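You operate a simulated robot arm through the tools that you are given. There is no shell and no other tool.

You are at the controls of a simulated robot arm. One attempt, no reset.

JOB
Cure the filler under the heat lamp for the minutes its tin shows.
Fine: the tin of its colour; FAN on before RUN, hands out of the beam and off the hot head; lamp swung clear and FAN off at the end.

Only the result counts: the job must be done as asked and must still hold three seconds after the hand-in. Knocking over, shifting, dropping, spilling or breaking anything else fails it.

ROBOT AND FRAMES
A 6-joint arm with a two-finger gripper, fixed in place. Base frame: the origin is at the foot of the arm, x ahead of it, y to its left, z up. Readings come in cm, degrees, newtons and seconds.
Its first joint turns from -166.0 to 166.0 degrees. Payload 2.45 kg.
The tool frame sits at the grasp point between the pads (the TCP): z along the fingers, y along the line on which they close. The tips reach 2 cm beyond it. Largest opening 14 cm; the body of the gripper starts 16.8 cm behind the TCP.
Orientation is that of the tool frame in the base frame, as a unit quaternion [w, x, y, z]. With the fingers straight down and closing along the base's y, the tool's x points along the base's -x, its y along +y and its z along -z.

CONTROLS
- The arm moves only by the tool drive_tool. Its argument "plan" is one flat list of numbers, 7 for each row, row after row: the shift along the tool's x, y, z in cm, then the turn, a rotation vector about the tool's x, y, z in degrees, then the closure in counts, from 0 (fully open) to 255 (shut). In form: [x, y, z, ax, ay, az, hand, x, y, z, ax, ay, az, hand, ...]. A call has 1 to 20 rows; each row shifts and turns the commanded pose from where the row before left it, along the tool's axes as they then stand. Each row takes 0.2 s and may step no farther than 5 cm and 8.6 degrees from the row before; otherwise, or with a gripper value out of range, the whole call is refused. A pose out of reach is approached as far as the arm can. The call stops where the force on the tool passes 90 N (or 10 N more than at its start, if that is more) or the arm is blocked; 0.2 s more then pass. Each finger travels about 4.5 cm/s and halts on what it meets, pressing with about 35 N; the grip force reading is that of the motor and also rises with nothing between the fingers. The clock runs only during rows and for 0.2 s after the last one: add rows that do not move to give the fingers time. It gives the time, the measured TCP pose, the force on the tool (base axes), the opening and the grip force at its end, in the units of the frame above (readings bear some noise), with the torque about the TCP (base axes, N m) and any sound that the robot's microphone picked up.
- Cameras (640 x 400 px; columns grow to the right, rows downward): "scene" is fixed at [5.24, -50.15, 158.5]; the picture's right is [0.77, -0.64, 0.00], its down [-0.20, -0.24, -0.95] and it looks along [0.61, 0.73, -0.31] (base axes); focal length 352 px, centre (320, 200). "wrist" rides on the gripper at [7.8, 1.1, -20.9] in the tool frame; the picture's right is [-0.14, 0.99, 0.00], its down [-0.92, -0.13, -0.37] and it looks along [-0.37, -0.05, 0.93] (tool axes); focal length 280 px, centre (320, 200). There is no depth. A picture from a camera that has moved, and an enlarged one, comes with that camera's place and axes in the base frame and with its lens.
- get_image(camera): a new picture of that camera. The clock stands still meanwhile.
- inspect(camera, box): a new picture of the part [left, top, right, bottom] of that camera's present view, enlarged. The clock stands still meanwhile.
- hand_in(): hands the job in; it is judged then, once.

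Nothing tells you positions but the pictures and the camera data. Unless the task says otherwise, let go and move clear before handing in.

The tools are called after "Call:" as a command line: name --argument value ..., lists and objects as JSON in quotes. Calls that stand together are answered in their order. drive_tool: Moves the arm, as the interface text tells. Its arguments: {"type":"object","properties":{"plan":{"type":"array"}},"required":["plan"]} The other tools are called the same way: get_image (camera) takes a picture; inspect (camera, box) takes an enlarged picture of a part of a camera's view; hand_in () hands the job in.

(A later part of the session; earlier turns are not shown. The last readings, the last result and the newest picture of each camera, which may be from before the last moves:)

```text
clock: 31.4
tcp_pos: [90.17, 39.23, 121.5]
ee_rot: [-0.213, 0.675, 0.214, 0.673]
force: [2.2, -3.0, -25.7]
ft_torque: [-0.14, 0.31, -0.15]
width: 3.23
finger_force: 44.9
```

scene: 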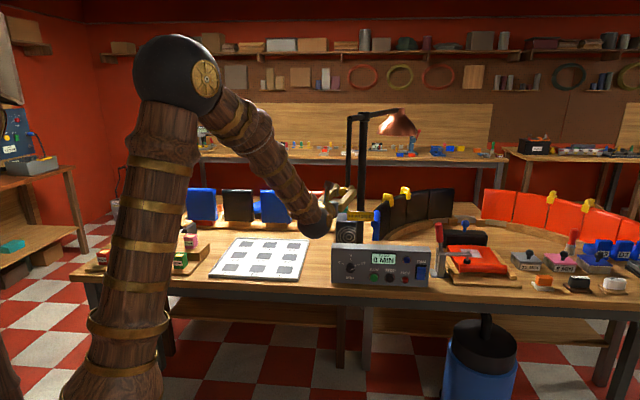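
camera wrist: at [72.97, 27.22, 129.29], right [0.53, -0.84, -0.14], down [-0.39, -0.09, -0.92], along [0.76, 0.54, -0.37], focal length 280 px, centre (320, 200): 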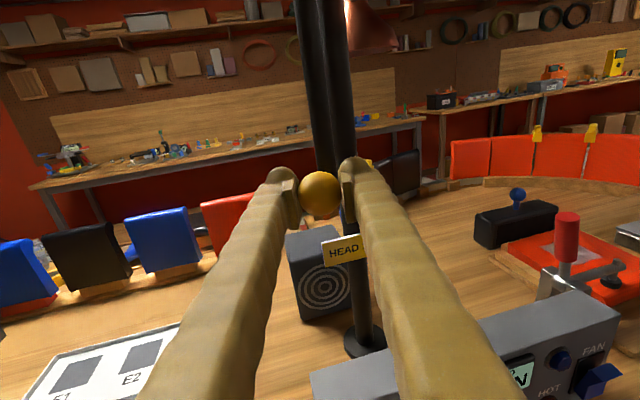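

The arm follows again. I continue the arc from 25° to 45° while easing the yaw back to straight ahead.

Call:
drive_tool --plan '[0, -1.4227, 0.4486, 2.5, 0, 0, 205, 0, -1.352, 0.6305, 2.5, 0, 0, 205, 0, -1.2582, 0.8015, 2.5, 0, 0, 205, 0, -1.1428, 0.9589, 2.5, 0, 0, 205]'

Call:
get_image --camera "wrist"

Call:
get_image --camera "scene"

```text
clock: 32.4
tcp_pos: [88.84, 45.11, 121.79]
ee_rot: [-0.271, 0.652, 0.272, 0.653]
force: [-39.9, -11.4, 8.7]
ft_torque: [0.06, 0.21, -1.57]
width: 3.67
finger_force: 44.9
```

```text
taken
camera wrist: at [75.02, 29.51, 129.46], right [0.7, -0.7, -0.14], down [-0.35, -0.17, -0.92], along [0.62, 0.69, -0.36], focal length 280 px, centre (320, 200)
```

wrist: 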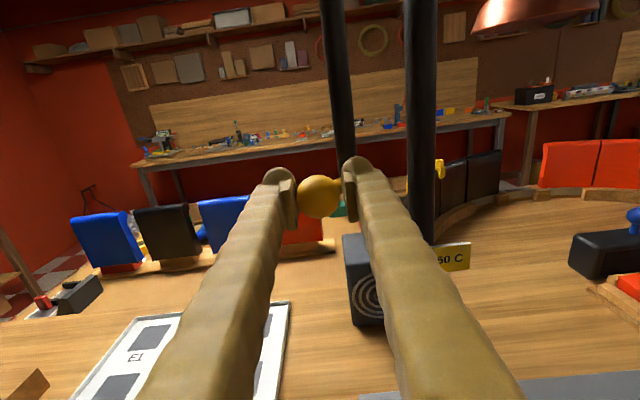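

```text
taken
```

scene: 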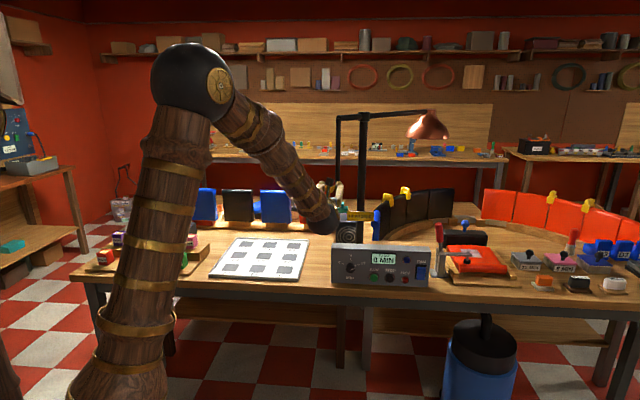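

The head has come round 45°, but the ball sits on a short neck that now meets the right finger. I'll release, back off, and look so that I can grip the plain vertical rod above the ball, which can turn freely between the pads.

Call:
drive_tool --plan '[0, 0, 0, 0, 0, 0, 150, 0, 0, 0, 0, 0, 0, 120, 0, 0, 0, 0, 0, 0, 110, 0, 0, -3, 0, 0, 0, 110, 0, 0, -4, 0, 0, 0, 110, 0, 0, -4, 0, 0, 0, 110]'

Call:
get_image --camera "wrist"

Call:
get_image --camera "scene"

```text
clock: 33.8
tcp_pos: [81.24, 37.34, 121.67]
ee_rot: [-0.271, 0.653, 0.272, 0.653]
force: [0.1, 0.2, -0.2]
ft_torque: [0.01, 0.0, -0.01]
width: 7.94
finger_force: 0.1
```

```text
taken
camera wrist: at [67.28, 21.74, 129.38], right [0.7, -0.7, -0.14], down [-0.35, -0.17, -0.92], along [0.62, 0.69, -0.37], focal length 280 px, centre (320, 200)
```

wrist: 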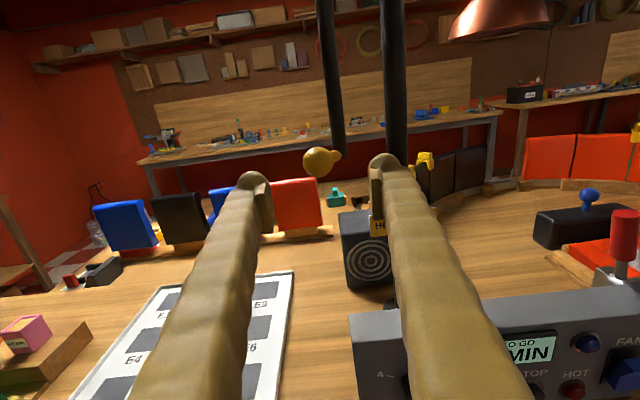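

```text
taken
```

scene: 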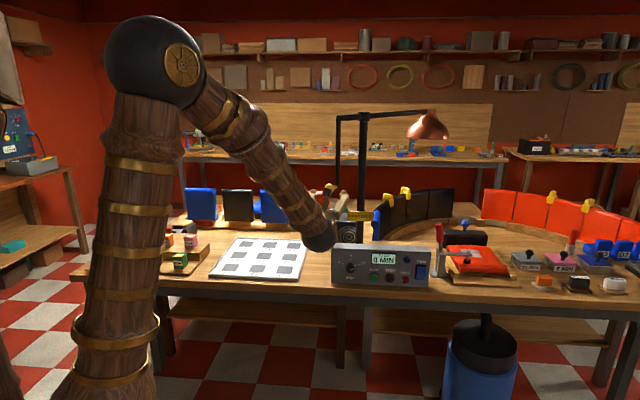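

The lamp holds its position at about 45°. Let me look closely at the rod and ball.

Call:
inspect --camera "wrist" --box '[270, 90, 430, 190]'

Call:
inspect --camera "scene" --box '[310, 90, 470, 230]'

```text
4.00 times, centred on (350, 140) of wrist
camera zoom: at [67.28, 21.74, 129.38], right [0.7, -0.7, -0.14], down [-0.35, -0.17, -0.92], along [0.62, 0.69, -0.37], focal length 1122 px, centre (200, 440)
```

zoom: 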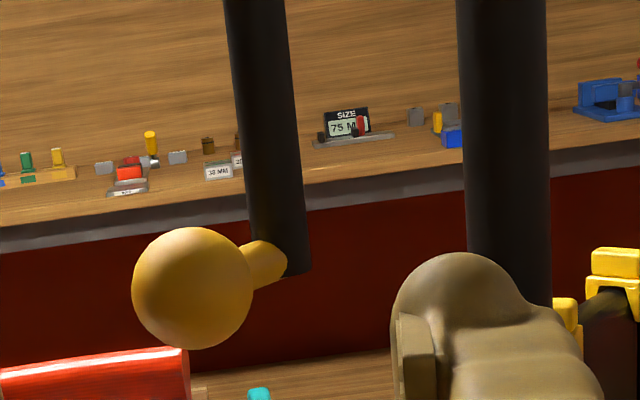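

```text
2.86 times, centred on (390, 160) of scene
camera zoom: at [5.24, -50.15, 158.5], right [0.77, -0.64, 0.0], down [-0.2, -0.24, -0.95], along [0.61, 0.73, -0.31], focal length 1006 px, centre (120, 314)
```

zoom: 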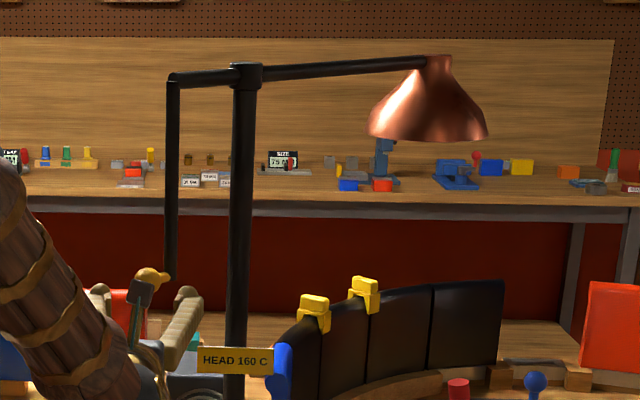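

The rod is about 1.7 cm thick, at roughly u 33.6, w 97 in bench axes, hanging down to ball height. I'll rise to z≈134 and move the open fingers round the rod.

Call:
drive_tool --plan '[4.2, 0.85, 0, 0, 0, 0, 110, 4.2, 0.85, 0, 0, 0, 0, 110, 4.1, 0.85, 0, 0, 0, 0, 110, 0, 0, 4.0, 0, 0, 0, 110, 0, 0, 4.0, 0, 0, 0, 110]'

Call:
get_image --camera "wrist"

```text
clock: 35.0
tcp_pos: [88.93, 41.25, 134.26]
ee_rot: [-0.27, 0.654, 0.271, 0.653]
force: [-1.0, -0.5, -0.5]
ft_torque: [-0.05, 0.04, -0.01]
width: 7.99
finger_force: 0.1
```

```text
taken
camera wrist: at [74.79, 25.74, 142.0], right [0.7, -0.7, -0.14], down [-0.35, -0.17, -0.92], along [0.62, 0.69, -0.37], focal length 280 px, centre (320, 200)
```

wrist: 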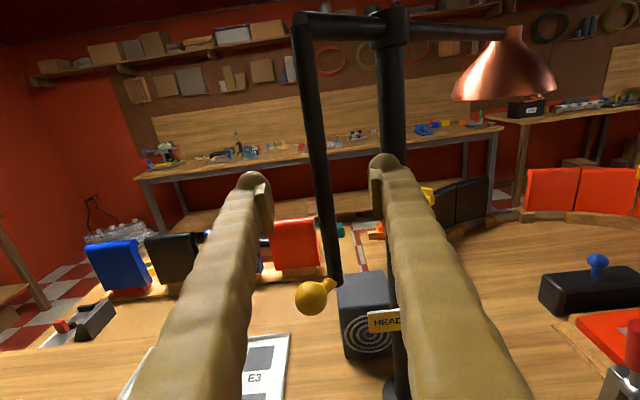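

The rod is centred between the fingers. Advance 4.9 cm and close on it.

Call:
drive_tool --plan '[0, 0.2, 2.5, 0, 0, 0, 125, 0, 0, 2.4, 0, 0, 0, 140, 0, 0, 0, 0, 0, 0, 170, 0, 0, 0, 0, 0, 0, 200, 0, 0, 0, 0, 0, 0, 225, 0, 0, 0, 0, 0, 0, 240, 0, 0, 0, 0, 0, 0, 240]'

Call:
get_image --camera "wrist"

```text
clock: 36.6
tcp_pos: [92.31, 44.59, 134.11]
ee_rot: [-0.271, 0.654, 0.272, 0.652]
force: [-16.3, 5.4, -2.0]
ft_torque: [0.51, 0.68, 0.23]
width: 1.66
finger_force: 38.7
```

```text
taken
camera wrist: at [78.31, 29.03, 141.91], right [0.7, -0.7, -0.14], down [-0.35, -0.17, -0.92], along [0.62, 0.69, -0.37], focal length 280 px, centre (320, 200)
```

wrist: 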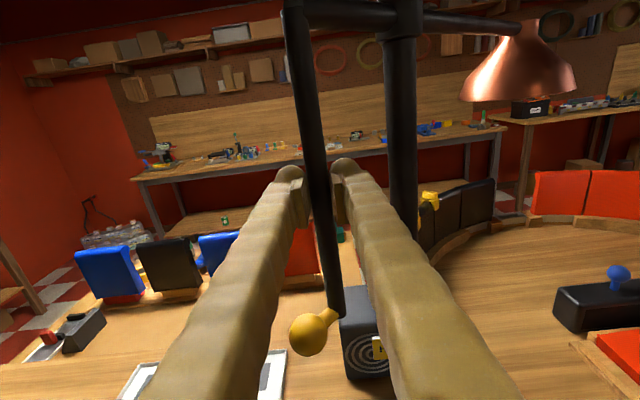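

The rod is held. I continue the arc by 25° more (radius 13.4 cm), then check.

Call:
drive_tool --plan '[0, -0.799, 0.854, 0, 0, 0, 240, 0, -0.721, 0.92, 0, 0, 0, 240, 0, -0.638, 0.979, 0, 0, 0, 240, 0, -0.551, 1.031, 0, 0, 0, 240, 0, -0.459, 1.075, 0, 0, 0, 240]'

Call:
get_image --camera "wrist"

Call:
get_image --camera "scene"

```text
clock: 37.8
tcp_pos: [93.61, 50.01, 134.07]
ee_rot: [-0.27, 0.653, 0.27, 0.654]
force: [15.6, -2.0, 4.4]
ft_torque: [-0.34, -0.67, -0.13]
width: 1.62
finger_force: 42.2
```

```text
taken
camera wrist: at [79.63, 34.44, 141.89], right [0.7, -0.7, -0.14], down [-0.35, -0.17, -0.92], along [0.62, 0.69, -0.37], focal length 280 px, centre (320, 200)
```

wrist: 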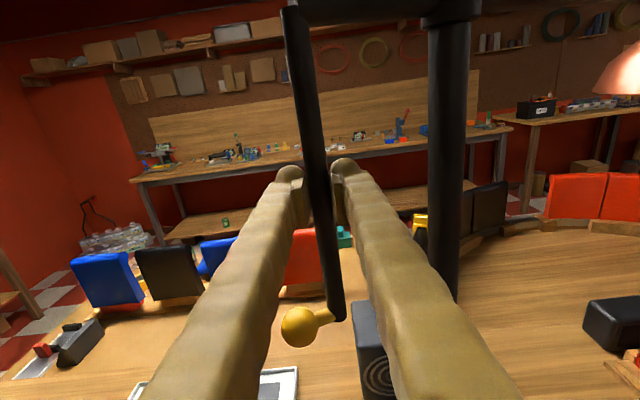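

```text
taken
```

scene: 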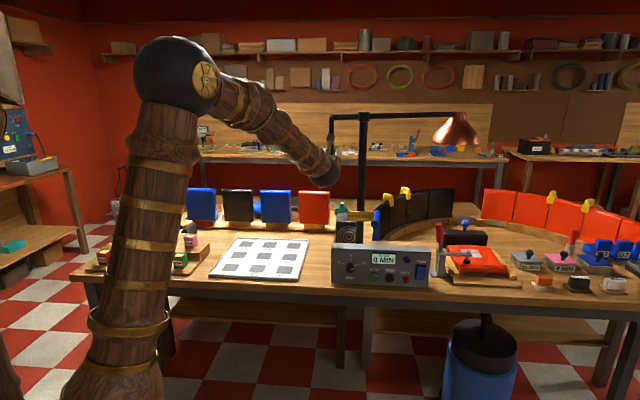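

Low forces, the lamp turns freely. I complete the swing to about 89°.

Call:
drive_tool --plan '[0, -0.363, 1.111, 0, 0, 0, 240, 0, -0.265, 1.139, 0, 0, 0, 240, 0, -0.165, 1.157, 0, 0, 0, 240, 0, -0.063, 1.167, 0, 0, 0, 240]'

Call:
get_image --camera "wrist"

Call:
inspect --camera "scene" --box '[320, 90, 540, 290]'

```text
clock: 38.8
tcp_pos: [96.23, 53.87, 134.05]
ee_rot: [-0.27, 0.654, 0.27, 0.653]
force: [22.9, -22.7, 3.1]
ft_torque: [0.0, -0.48, -0.21]
width: 1.46
finger_force: 40.8
```

```text
taken
camera wrist: at [82.25, 38.29, 141.91], right [0.7, -0.7, -0.14], down [-0.35, -0.17, -0.92], along [0.62, 0.69, -0.37], focal length 280 px, centre (320, 200)
```

wrist: 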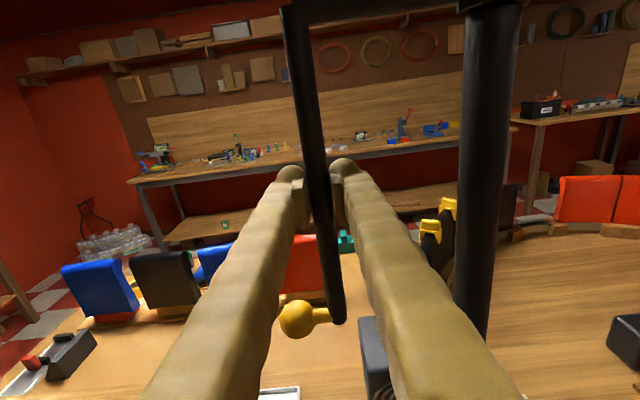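

```text
2.00 times, centred on (430, 190) of scene
camera zoom: at [5.24, -50.15, 158.5], right [0.77, -0.64, 0.0], down [-0.2, -0.24, -0.95], along [0.61, 0.73, -0.31], focal length 704 px, centre (100, 220)
```

zoom: 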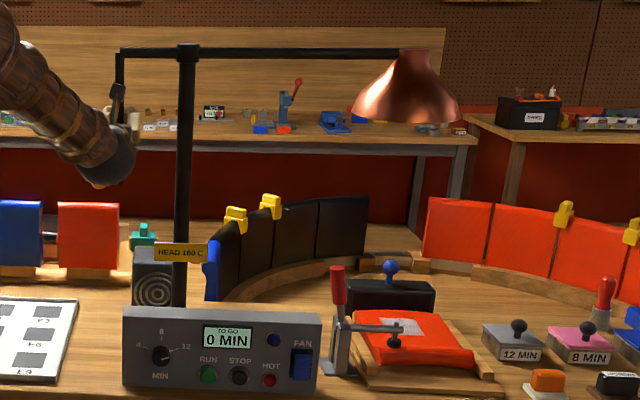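

The head is now about over the panel. I'll release the rod, back away, and check the alignment of the head with the grey patch from another viewpoint.

Call:
drive_tool --plan '[0, 0.15, 0, 0, 0, 0, 240, 0, 0, 0, 0, 0, 0, 215, 0, 0, 0, 0, 0, 0, 190, 0, 0, 0, 0, 0, 0, 150, 0, 0, -3, 0, 0, 0, 140, 0, 0, -4, 0, 0, 0, 140, 0, 0, -4.5, 0, 0, 0, 140, 0, 0, -4.5, 0, 0, 0, 140, 0, 0, -4.5, 0, 0, 0, 140]'

Call:
get_image --camera "wrist"

Call:
get_image --camera "scene"

```text
clock: 40.8
tcp_pos: [81.88, 39.33, 134.05]
ee_rot: [-0.271, 0.654, 0.271, 0.653]
force: [-0.9, -0.9, 0.0]
ft_torque: [0.02, -0.02, 0.02]
width: 6.29
finger_force: 0.1
```

```text
taken
camera wrist: at [67.85, 23.69, 141.83], right [0.7, -0.7, -0.14], down [-0.35, -0.17, -0.92], along [0.62, 0.69, -0.37], focal length 280 px, centre (320, 200)
```

wrist: 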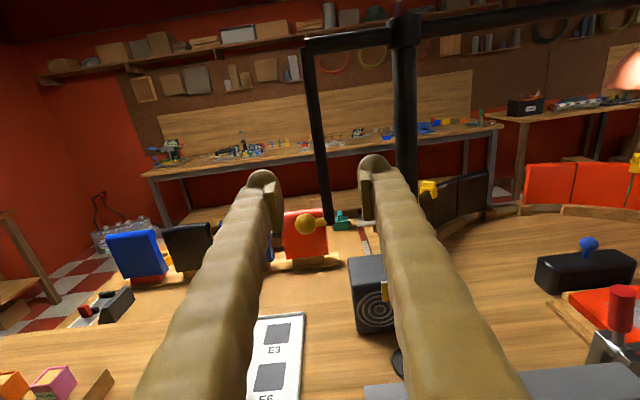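

```text
taken
```

scene: 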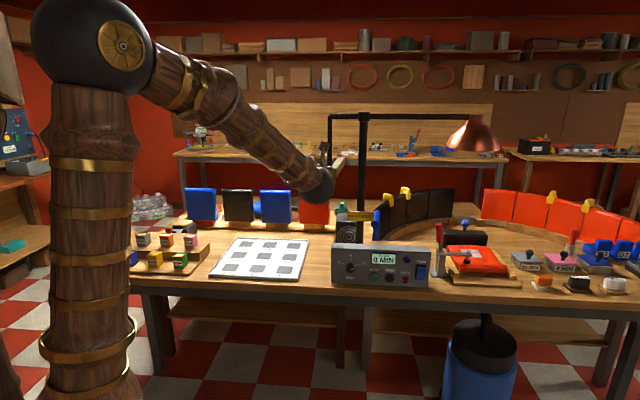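

Call:
drive_tool --plan '[0, 0, -4.9, 0, 0, 0, 140, 0, 0, -4.9, 0, 0, 0, 140, -1, 4.8, 0, 0, 0, 0, 140, -1, 4.8, 0, 0, 0, 0, 140, -1, 4.8, 0, 0, 0, 0, 140, -1, 4.8, 0, 0, 0, 0, 140, -1, 4.8, 0, 0, 0, 0, 140, -1, 4.8, 0, 0, 0, 0, 140]'

Call:
get_image --camera "wrist"

Call:
get_image --camera "scene"

```text
clock: 42.6
tcp_pos: [95.16, 11.91, 128.14]
ee_rot: [-0.27, 0.654, 0.271, 0.653]
force: [0.2, -1.0, 0.1]
ft_torque: [-0.06, 0.03, -0.02]
width: 6.32
finger_force: 0.2
```

```text
taken
camera wrist: at [81.11, -3.7, 135.92], right [0.7, -0.7, -0.14], down [-0.35, -0.17, -0.92], along [0.62, 0.69, -0.37], focal length 280 px, centre (320, 200)
```

wrist: 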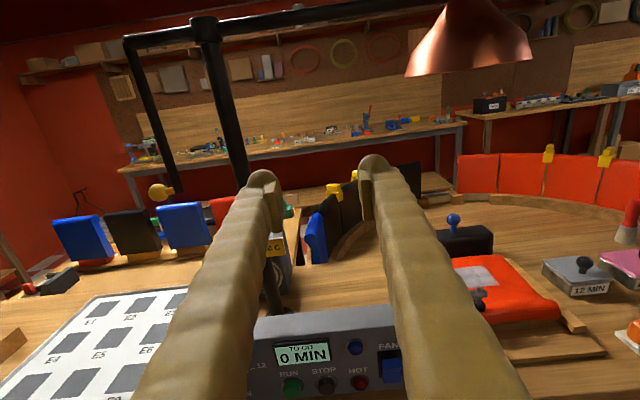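

```text
taken
```

scene: 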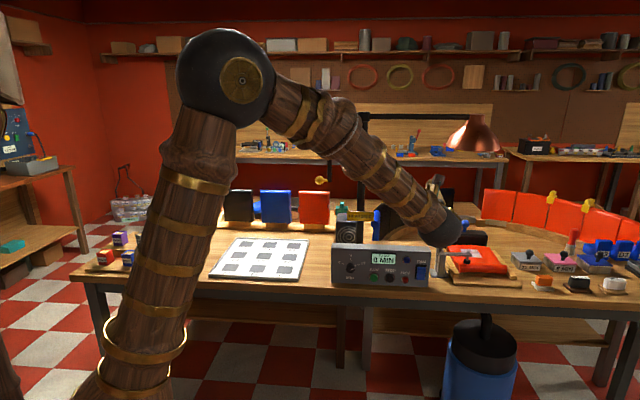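

Call:
inspect --camera "wrist" --box '[380, 0, 560, 100]'

Call:
inspect --camera "wrist" --box '[420, 220, 620, 360]'

Call:
inspect --camera "scene" --box '[400, 100, 540, 300]'

Call:
inspect --camera "scene" --box '[320, 220, 440, 295]'

```text
3.56 times, centred on (470, 50) of wrist
camera zoom: at [81.11, -3.7, 135.92], right [0.7, -0.7, -0.14], down [-0.35, -0.17, -0.92], along [0.62, 0.69, -0.37], focal length 997 px, centre (-213, 733)
```

zoom: 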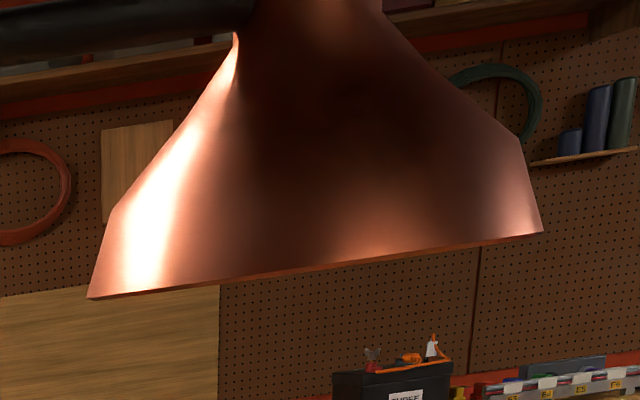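

```text
2.86 times, centred on (520, 290) of wrist
camera zoom: at [81.11, -3.7, 135.92], right [0.7, -0.7, -0.14], down [-0.35, -0.17, -0.92], along [0.62, 0.69, -0.37], focal length 801 px, centre (-251, -57)
```

zoom: 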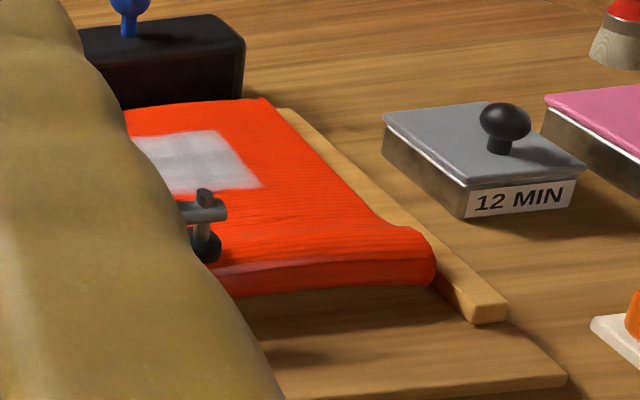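

```text
2.00 times, centred on (470, 200) of scene
camera zoom: at [5.24, -50.15, 158.5], right [0.77, -0.64, 0.0], down [-0.2, -0.24, -0.95], along [0.61, 0.73, -0.31], focal length 704 px, centre (20, 200)
```

zoom: 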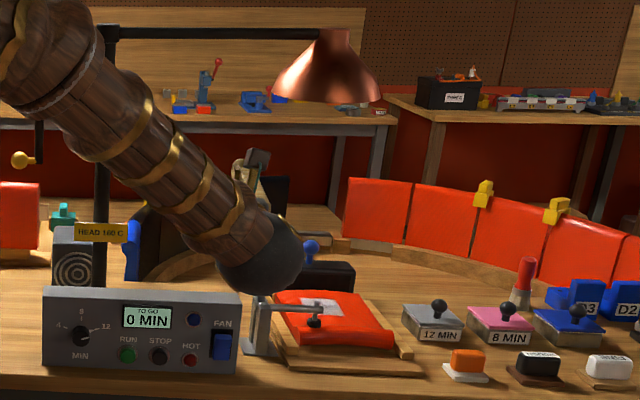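

```text
5.33 times, centred on (380, 258) of scene
camera zoom: at [5.24, -50.15, 158.5], right [0.77, -0.64, 0.0], down [-0.2, -0.24, -0.95], along [0.61, 0.73, -0.31], focal length 1877 px, centre (0, -107)
```

zoom: 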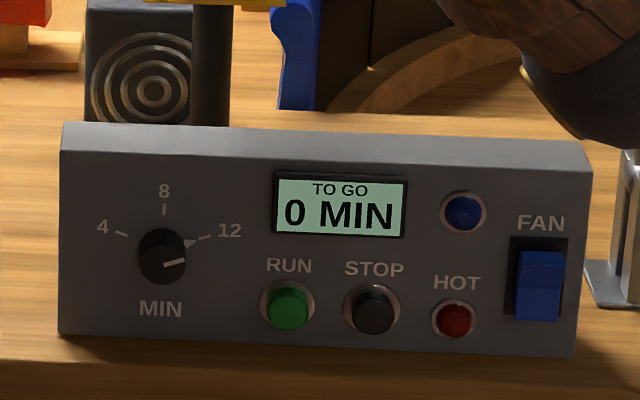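

Call:
inspect --camera "wrist" --box '[100, 0, 300, 125]'

Call:
inspect --camera "wrist" --box '[280, 0, 480, 125]'

```text
3.20 times, centred on (200, 62) of wrist
camera zoom: at [81.11, -3.7, 135.92], right [0.7, -0.7, -0.14], down [-0.35, -0.17, -0.92], along [0.62, 0.69, -0.37], focal length 897 px, centre (704, 640)
```

zoom: 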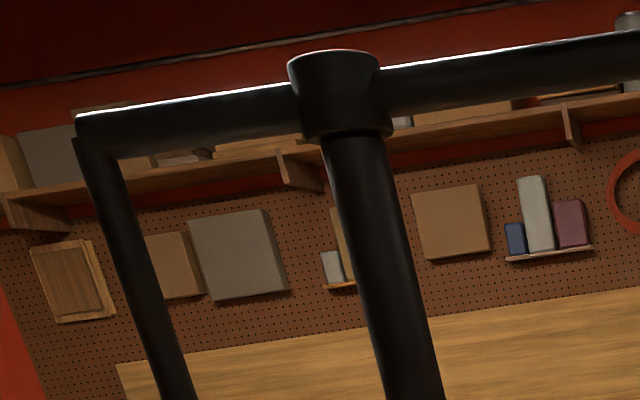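

```text
3.20 times, centred on (380, 62) of wrist
camera zoom: at [81.11, -3.7, 135.92], right [0.7, -0.7, -0.14], down [-0.35, -0.17, -0.92], along [0.62, 0.69, -0.37], focal length 897 px, centre (128, 640)
```

zoom: 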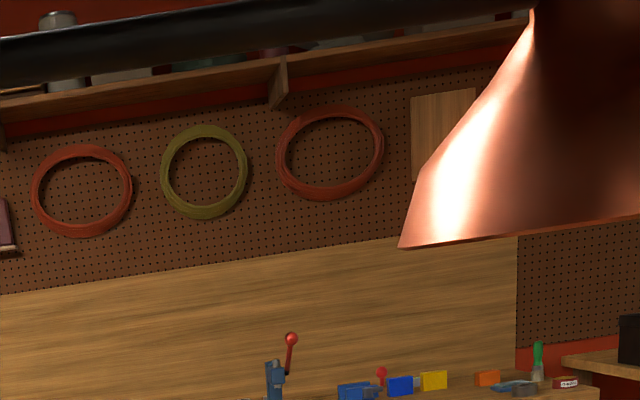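

The lamp arm points at the panel within a couple of degrees, and the dial shows 12. Next is the FAN rocker (about u 65.9, z 91.6; top half sticking out): I close the fingers and descend in front of it.

Call:
drive_tool --plan '[-4.32, 0.88, 0, 0, 0, 0, 180, -4.32, 0.88, 0, 0, 0, 0, 220, -4.32, 0.88, 0, 0, 0, 0, 255, -4.32, 0.88, 0, 0, 0, 0, 255, -4.32, 0.88, 0, 0, 0, 0, 255, -4.32, 0.88, 0, 0, 0, 0, 255, -4.32, 0.88, 0, 0, 0, 0, 255, -4.0, 0.88, 0, 0, 0, 0, 255]'

Call:
get_image --camera "wrist"

Call:
get_image --camera "scene"

```text
clock: 44.4
tcp_pos: [100.19, 7.01, 93.87]
ee_rot: [-0.271, 0.653, 0.271, 0.653]
force: [0.1, 0.7, 0.9]
ft_torque: [-0.05, -0.01, 0.03]
width: 0.01
finger_force: 29.6
```

```text
taken
camera wrist: at [86.08, -8.5, 101.7], right [0.7, -0.7, -0.14], down [-0.35, -0.17, -0.92], along [0.62, 0.69, -0.37], focal length 280 px, centre (320, 200)
```

wrist: 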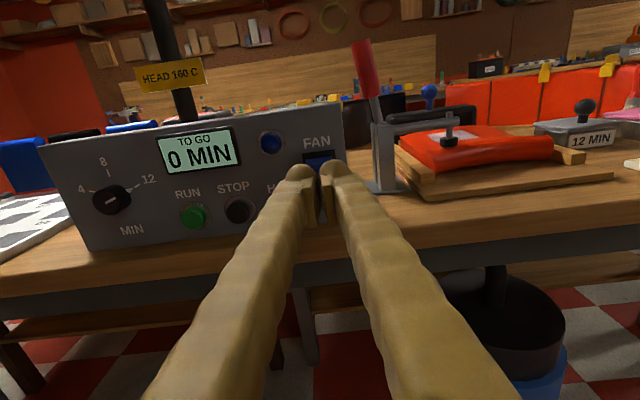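

```text
taken
```

scene: 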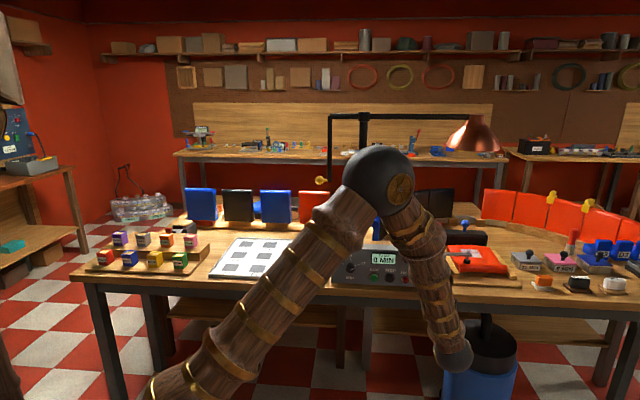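

Call:
inspect --camera "wrist" --box '[250, 110, 390, 230]'

Call:
inspect --camera "scene" --box '[380, 225, 480, 300]'

```text
3.33 times, centred on (320, 170) of wrist
camera zoom: at [86.08, -8.5, 101.7], right [0.7, -0.7, -0.14], down [-0.35, -0.17, -0.92], along [0.62, 0.69, -0.37], focal length 935 px, centre (320, 300)
```

zoom: 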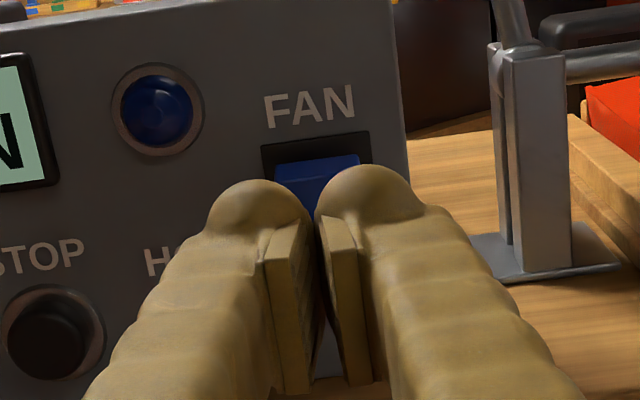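

```text
5.33 times, centred on (430, 262) of scene
camera zoom: at [5.24, -50.15, 158.5], right [0.77, -0.64, 0.0], down [-0.2, -0.24, -0.95], along [0.61, 0.73, -0.31], focal length 1877 px, centre (-267, -133)
```

zoom: 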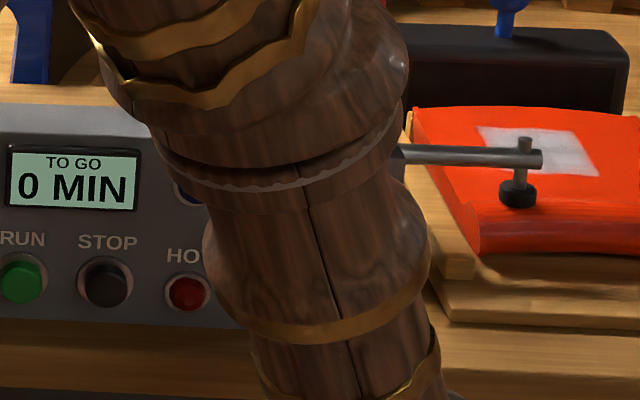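

The tips line up with the upper half of the rocker. I advance to just in front of it, then press in small steps.

Call:
drive_tool --plan '[-0.4, 0, 3.5, 0, 0, 0, 255, 0, 0, 3.5, 0, 0, 0, 255, 0, 0, 0.5, 0, 0, 0, 255]'

Call:
inspect --camera "wrist" --box '[250, 110, 390, 230]'

```text
clock: 45.2
tcp_pos: [105.65, 12.35, 93.45]
ee_rot: [-0.27, 0.654, 0.27, 0.653]
force: [-1.4, 0.3, 0.1]
ft_torque: [0.01, 0.0, -0.03]
width: 0.01
finger_force: 29.3
```

```text
3.33 times, centred on (320, 170) of wrist
camera zoom: at [91.58, -3.25, 101.26], right [0.7, -0.7, -0.14], down [-0.35, -0.17, -0.92], along [0.62, 0.69, -0.37], focal length 935 px, centre (320, 300)
```

zoom: 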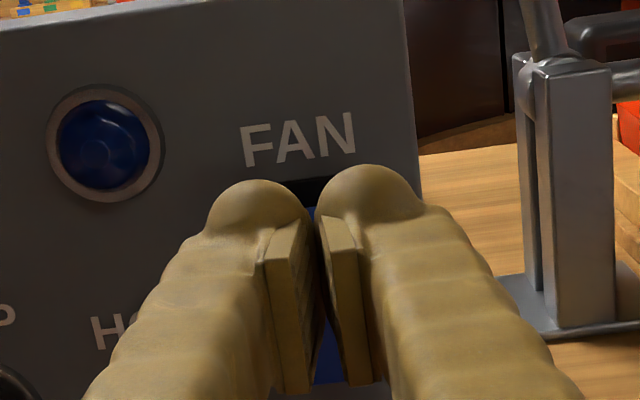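

Call:
drive_tool --plan '[0, 0, 0.4, 0, 0, 0, 255, 0, 0, 0.4, 0, 0, 0, 255]'

```text
clock: 45.8
tcp_pos: [106.12, 12.97, 93.34]
ee_rot: [-0.27, 0.654, 0.271, 0.652]
force: [-0.5, -0.9, 0.2]
ft_torque: [0.03, 0.0, 0.05]
width: 0.58
finger_force: 29.0
```

Call:
drive_tool --plan '[0, 0, 0.4, 0, 0, 0, 255, 0, 0, 0.4, 0, 0, 0, 255]'

Call:
inspect --camera "wrist" --box '[250, 110, 390, 230]'

Call:
inspect --camera "scene" --box '[320, 220, 440, 295]'

```text
clock: 46.4
tcp_pos: [106.75, 13.51, 93.45]
ee_rot: [-0.27, 0.654, 0.27, 0.653]
force: [-0.9, -0.5, -0.5]
ft_torque: [0.0, -0.03, -0.02]
width: 0.03
finger_force: 30.0
```

```text
3.33 times, centred on (320, 170) of wrist
camera zoom: at [92.69, -2.07, 101.19], right [0.7, -0.7, -0.14], down [-0.35, -0.17, -0.92], along [0.62, 0.69, -0.37], focal length 935 px, centre (320, 300)
```

zoom: 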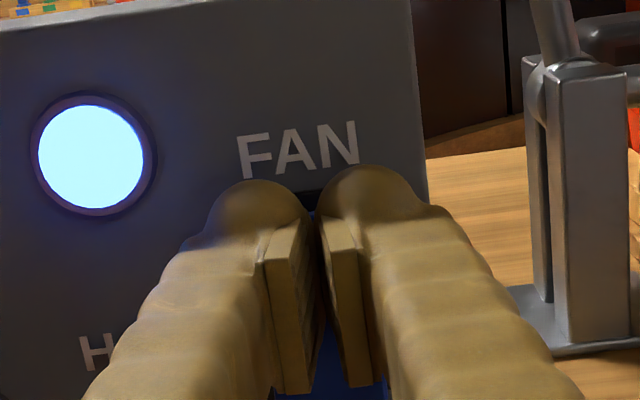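

```text
5.33 times, centred on (380, 258) of scene
camera zoom: at [5.24, -50.15, 158.5], right [0.77, -0.64, 0.0], down [-0.2, -0.24, -0.95], along [0.61, 0.73, -0.31], focal length 1877 px, centre (0, -107)
```

zoom: 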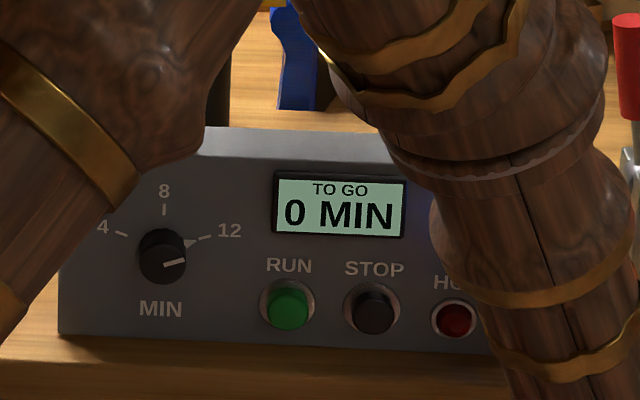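

The blue light is on, so the FAN runs. I back off and move across in front of the green RUN button.

Call:
drive_tool --plan '[0, 0, -3.5, 0, 0, 0, 255, 0, 0, -4.5, 0, 0, 0, 255, 0, -4.5, -1, 0, 0, 0, 255, -1.5, -4.4, 0, 0, 0, 0, 255, -1.5, -4.3, 0, 0, 0, 0, 255, -1.5, -4.3, 0, 0, 0, 0, 255]'

Call:
get_image --camera "wrist"

Call:
get_image --camera "scene"

```text
clock: 47.8
tcp_pos: [87.88, 19.63, 88.8]
ee_rot: [-0.27, 0.654, 0.271, 0.653]
force: [-0.6, 0.8, 0.0]
ft_torque: [0.0, 0.02, 0.03]
width: 0.01
finger_force: 29.4
```

```text
taken
camera wrist: at [73.85, 4.04, 96.63], right [0.7, -0.7, -0.14], down [-0.35, -0.17, -0.92], along [0.62, 0.69, -0.37], focal length 280 px, centre (320, 200)
```

wrist: 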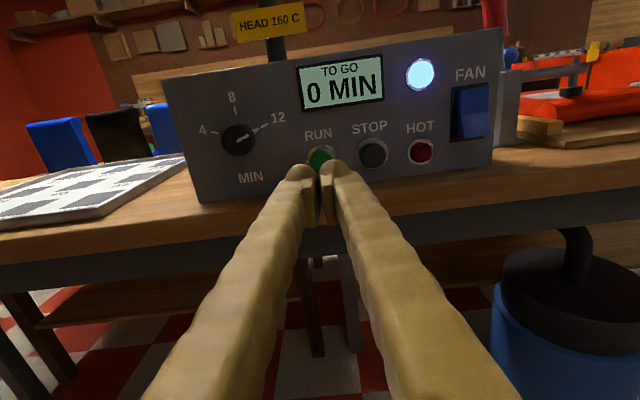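

```text
taken
```

scene: 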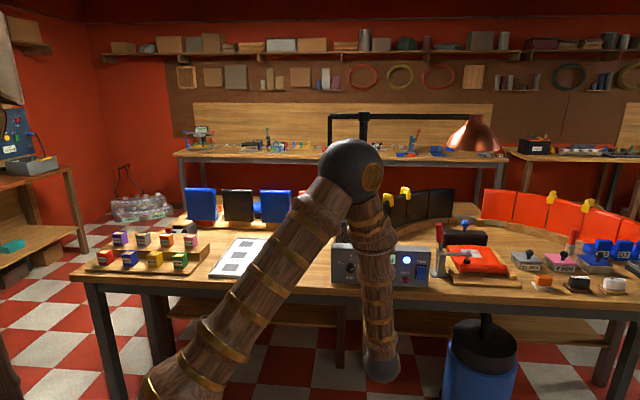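

Call:
inspect --camera "wrist" --box '[260, 110, 380, 210]'

```text
4.00 times, centred on (320, 160) of wrist
camera zoom: at [73.85, 4.04, 96.63], right [0.7, -0.7, -0.14], down [-0.35, -0.17, -0.92], along [0.62, 0.69, -0.37], focal length 1122 px, centre (320, 360)
```

zoom: 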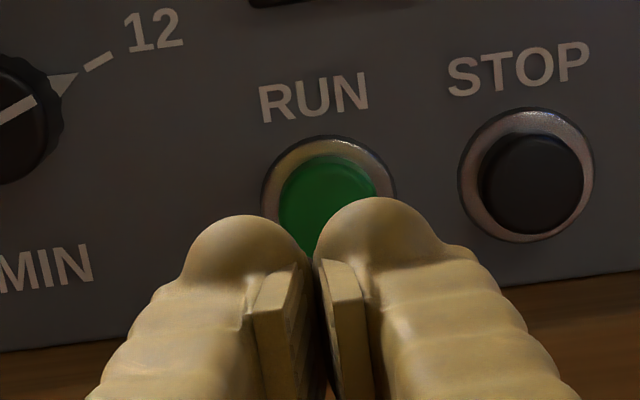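

RUN is straight ahead. I advance to just before the cap, then press gently.

Call:
drive_tool --plan '[0, 0.28, 4, 0, 0, 0, 255, 0, 0, 3.4, 0, 0, 0, 255]'

Call:
drive_tool --plan '[0, 0, 0.4, 0, 0, 0, 255, 0, 0, 0.4, 0, 0, 0, 255]'

Call:
inspect --camera "wrist" --box '[200, 60, 440, 210]'

```text
clock: 48.4
tcp_pos: [93.28, 24.63, 88.83]
ee_rot: [-0.27, 0.655, 0.27, 0.653]
force: [0.5, 0.9, 0.1]
ft_torque: [-0.02, 0.01, 0.01]
width: 0.0
finger_force: 29.9
```

```text
clock: 49.0
tcp_pos: [93.94, 25.14, 88.98]
ee_rot: [-0.27, 0.654, 0.271, 0.653]
force: [0.1, -0.1, -0.3]
ft_torque: [-0.01, 0.02, -0.02]
width: 0.02
finger_force: 29.4
```

```text
2.67 times, centred on (320, 135) of wrist
camera zoom: at [79.83, 9.52, 96.76], right [0.7, -0.7, -0.14], down [-0.35, -0.17, -0.92], along [0.62, 0.69, -0.37], focal length 748 px, centre (320, 373)
```

zoom: 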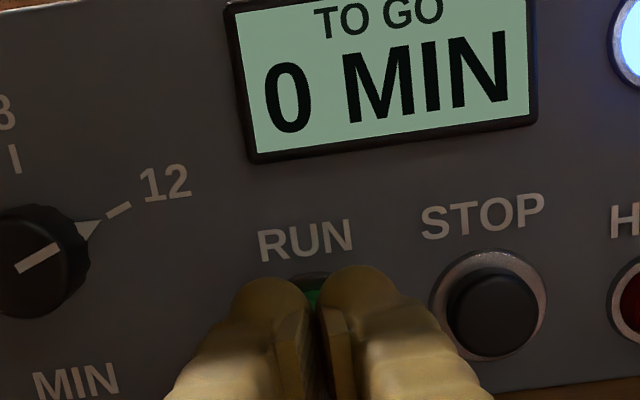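

Call:
drive_tool --plan '[0, 0, 0.3, 0, 0, 0, 255, 0, 0, 0.3, 0, 0, 0, 255]'

Call:
inspect --camera "wrist" --box '[200, 60, 440, 210]'

```text
clock: 49.6
tcp_pos: [94.36, 25.39, 89.03]
ee_rot: [-0.27, 0.654, 0.271, 0.653]
force: [-0.4, 0.1, 0.2]
ft_torque: [-0.01, 0.02, 0.0]
width: 0.01
finger_force: 29.2
```

```text
2.67 times, centred on (320, 135) of wrist
camera zoom: at [80.3, 9.92, 96.74], right [0.7, -0.7, -0.14], down [-0.35, -0.17, -0.92], along [0.62, 0.69, -0.37], focal length 748 px, centre (320, 373)
```

zoom: 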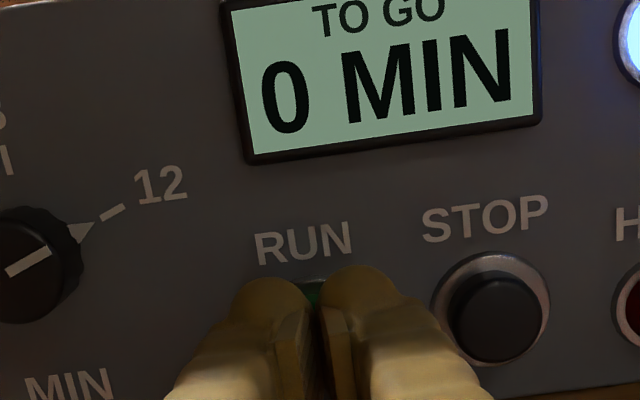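

Call:
drive_tool --plan '[0, 0, 0.3, 0, 0, 0, 255]'

Call:
inspect --camera "wrist" --box '[200, 60, 440, 210]'

```text
clock: 50.0
tcp_pos: [94.52, 25.68, 88.87]
ee_rot: [-0.271, 0.654, 0.272, 0.652]
force: [0.0, 0.4, 0.2]
ft_torque: [0.0, -0.03, 0.01]
width: 0.0
finger_force: 29.5
```

```text
2.67 times, centred on (320, 135) of wrist
camera zoom: at [80.51, 10.13, 96.71], right [0.7, -0.7, -0.14], down [-0.35, -0.17, -0.92], along [0.62, 0.69, -0.37], focal length 748 px, centre (320, 373)
```

zoom: 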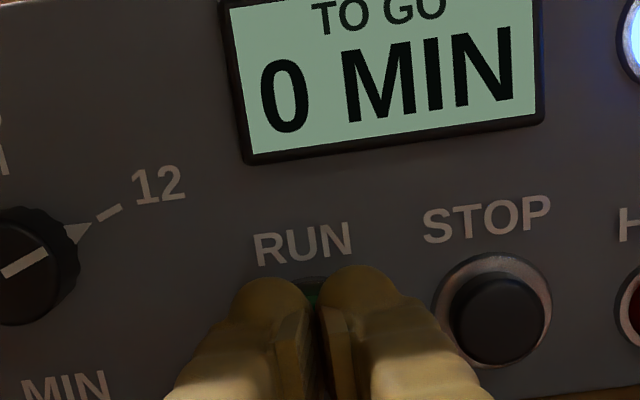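

Call:
drive_tool --plan '[0, 0, 0.3, 0, 0, 0, 255]'

Call:
inspect --camera "wrist" --box '[200, 60, 440, 210]'

```text
clock: 50.4
tcp_pos: [94.76, 25.9, 88.97]
ee_rot: [-0.27, 0.654, 0.271, 0.653]
force: [-1.9, -0.3, 0.4]
ft_torque: [-0.01, -0.05, 0.03]
width: 0.6
finger_force: 29.2
```

```text
2.67 times, centred on (320, 135) of wrist
camera zoom: at [80.75, 10.32, 96.7], right [0.7, -0.7, -0.14], down [-0.35, -0.17, -0.92], along [0.62, 0.69, -0.37], focal length 748 px, centre (320, 373)
```

zoom: 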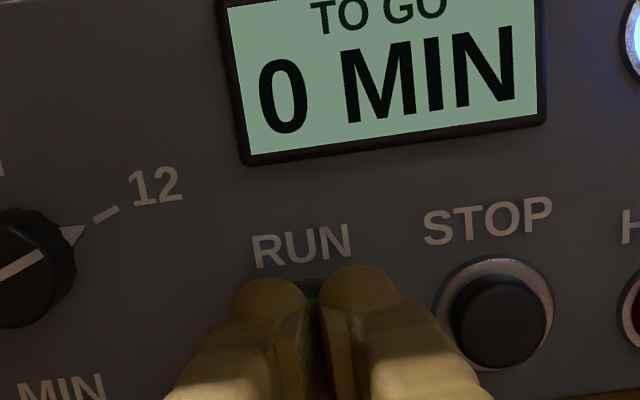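

Call:
drive_tool --plan '[0, 0, 0.3, 0, 0, 0, 255]'

Call:
inspect --camera "wrist" --box '[200, 60, 440, 210]'

```text
clock: 50.8
tcp_pos: [95.02, 26.17, 89.01]
ee_rot: [-0.27, 0.654, 0.271, 0.652]
force: [-1.1, -1.6, -1.4]
ft_torque: [-0.03, 0.02, 0.01]
width: 0.61
finger_force: 29.6
heard: click
```

```text
2.67 times, centred on (320, 135) of wrist
camera zoom: at [80.98, 10.56, 96.75], right [0.7, -0.7, -0.14], down [-0.35, -0.17, -0.92], along [0.62, 0.69, -0.37], focal length 748 px, centre (320, 373)
```

zoom: 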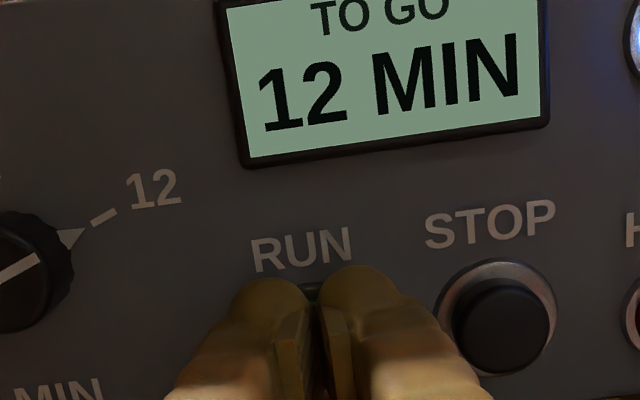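

A click, and the display shows 12 MIN to go. I back straight off the button and look at the lamp and panel.

Call:
drive_tool --plan '[0, 0, -3, 0, 0, 0, 255, 0, 0, -4.5, 0, 0, 0, 255]'

Call:
get_image --camera "scene"

Call:
get_image --camera "wrist"

```text
clock: 51.4
tcp_pos: [89.94, 20.66, 89.13]
ee_rot: [-0.271, 0.654, 0.271, 0.652]
force: [0.2, -1.1, -0.2]
ft_torque: [-0.01, -0.02, 0.0]
width: 0.0
finger_force: 29.9
```

```text
taken
```

scene: 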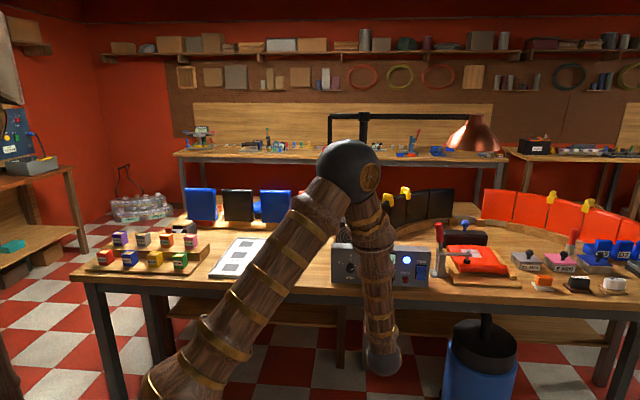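

```text
taken
camera wrist: at [75.87, 5.11, 96.84], right [0.7, -0.7, -0.14], down [-0.35, -0.17, -0.92], along [0.62, 0.69, -0.37], focal length 280 px, centre (320, 200)
```

wrist: 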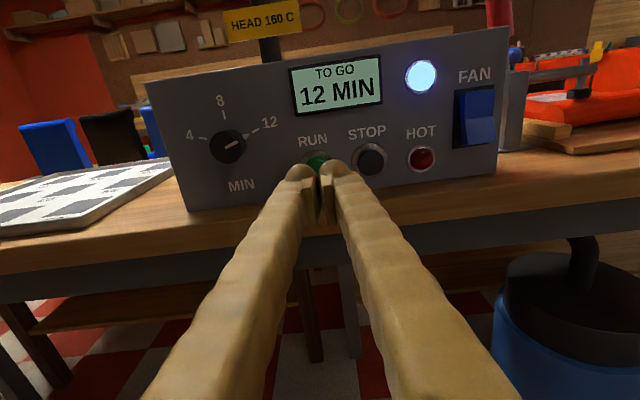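

Call:
inspect --camera "scene" --box '[400, 100, 540, 300]'

Call:
inspect --camera "scene" --box '[430, 105, 520, 165]'

Call:
inspect --camera "scene" --box '[430, 230, 520, 290]'

```text
2.00 times, centred on (470, 200) of scene
camera zoom: at [5.24, -50.15, 158.5], right [0.77, -0.64, 0.0], down [-0.2, -0.24, -0.95], along [0.61, 0.73, -0.31], focal length 704 px, centre (20, 200)
```

zoom: 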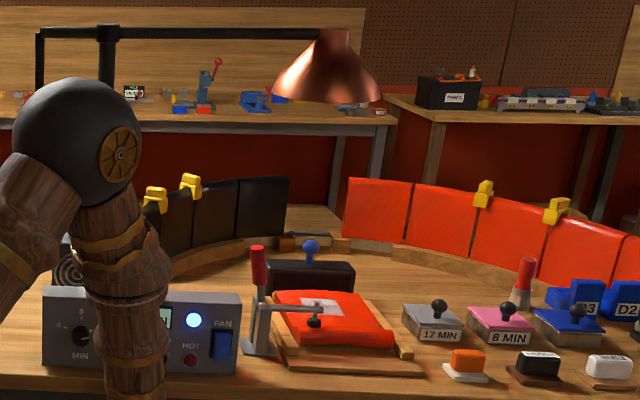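

```text
6.67 times, centred on (475, 135) of scene
camera zoom: at [5.24, -50.15, 158.5], right [0.77, -0.64, 0.0], down [-0.2, -0.24, -0.95], along [0.61, 0.73, -0.31], focal length 2346 px, centre (-713, 633)
```

zoom: 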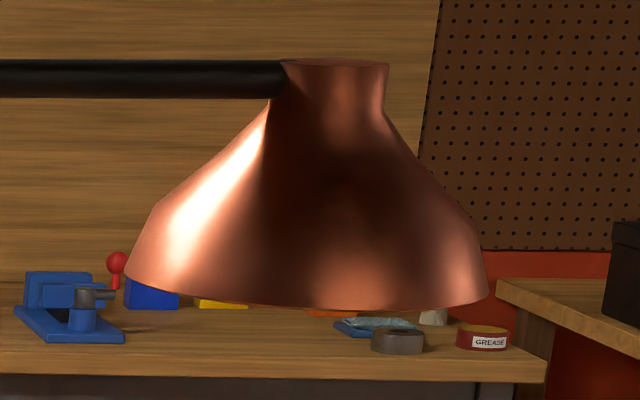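

```text
6.67 times, centred on (475, 260) of scene
camera zoom: at [5.24, -50.15, 158.5], right [0.77, -0.64, 0.0], down [-0.2, -0.24, -0.95], along [0.61, 0.73, -0.31], focal length 2346 px, centre (-713, -200)
```

zoom: 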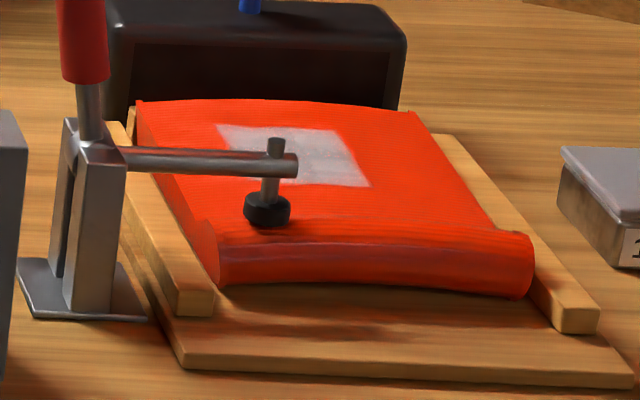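

The cure is started; no hand is near the beam. I wait a moment to see whether the countdown and the HOT light react.

Call:
drive_tool --plan '[0, 0, 0, 0, 0, 0, 255, 0, 0, 0, 0, 0, 0, 255, 0, 0, 0, 0, 0, 0, 255, 0, 0, 0, 0, 0, 0, 255, 0, 0, 0, 0, 0, 0, 255]'

Call:
get_image --camera "wrist"

Call:
inspect --camera "scene" --box '[400, 100, 540, 300]'

```text
clock: 52.6
tcp_pos: [89.96, 20.66, 88.96]
ee_rot: [-0.27, 0.654, 0.271, 0.653]
force: [0.6, -0.4, 0.1]
ft_torque: [-0.04, 0.02, 0.06]
width: 0.02
finger_force: 29.3
```

```text
taken
camera wrist: at [75.89, 5.13, 96.82], right [0.7, -0.7, -0.14], down [-0.35, -0.17, -0.92], along [0.62, 0.69, -0.37], focal length 280 px, centre (320, 200)
```

wrist: 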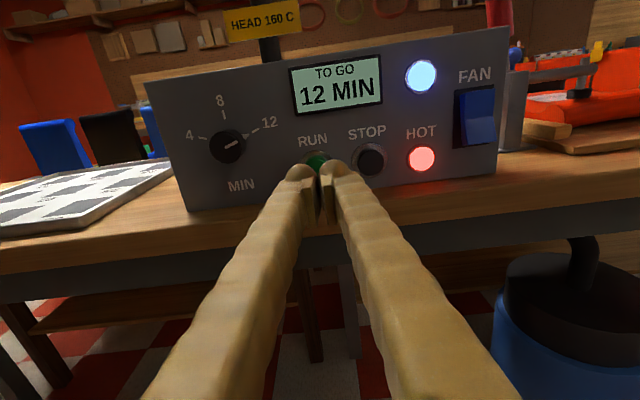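

```text
2.00 times, centred on (470, 200) of scene
camera zoom: at [5.24, -50.15, 158.5], right [0.77, -0.64, 0.0], down [-0.2, -0.24, -0.95], along [0.61, 0.73, -0.31], focal length 704 px, centre (20, 200)
```

zoom: 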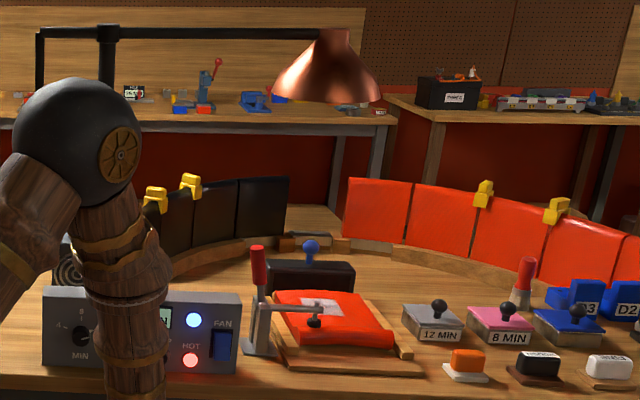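

HOT is lit and the timer is running. I wait in place to gauge the countdown rate.

Call:
drive_tool --plan '[0, 0, 0, 0, 0, 0, 255, 0, 0, 0, 0, 0, 0, 255, 0, 0, 0, 0, 0, 0, 255, 0, 0, 0, 0, 0, 0, 255, 0, 0, 0, 0, 0, 0, 255, 0, 0, 0, 0, 0, 0, 255, 0, 0, 0, 0, 0, 0, 255, 0, 0, 0, 0, 0, 0, 255, 0, 0, 0, 0, 0, 0, 255, 0, 0, 0, 0, 0, 0, 255]'

Call:
inspect --camera "wrist" --box '[200, 40, 500, 190]'

Call:
inspect --camera "scene" --box '[430, 230, 520, 290]'

```text
clock: 54.8
tcp_pos: [89.96, 20.63, 89.05]
ee_rot: [-0.271, 0.654, 0.272, 0.652]
force: [-0.4, 0.6, 0.9]
ft_torque: [-0.04, 0.0, -0.02]
width: 0.03
finger_force: 29.9
```

```text
2.13 times, centred on (350, 115) of wrist
camera zoom: at [75.89, 5.13, 96.83], right [0.7, -0.7, -0.14], down [-0.35, -0.17, -0.92], along [0.62, 0.69, -0.37], focal length 598 px, centre (256, 381)
```

zoom: 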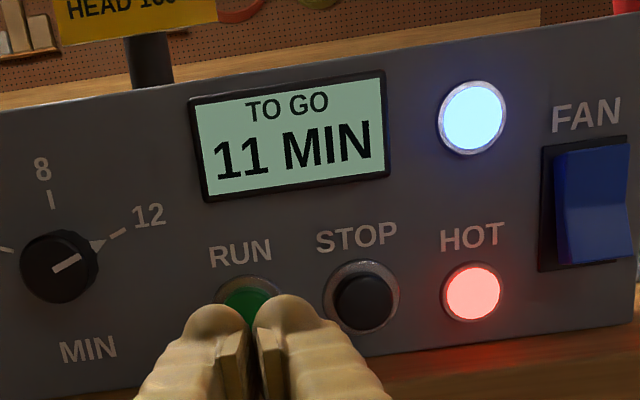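

```text
6.67 times, centred on (475, 260) of scene
camera zoom: at [5.24, -50.15, 158.5], right [0.77, -0.64, 0.0], down [-0.2, -0.24, -0.95], along [0.61, 0.73, -0.31], focal length 2346 px, centre (-713, -200)
```

zoom: 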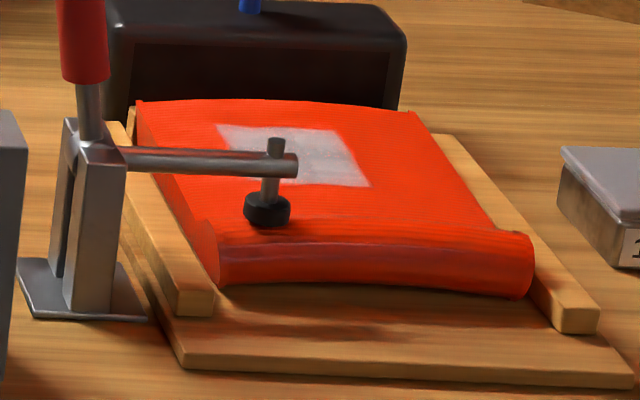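

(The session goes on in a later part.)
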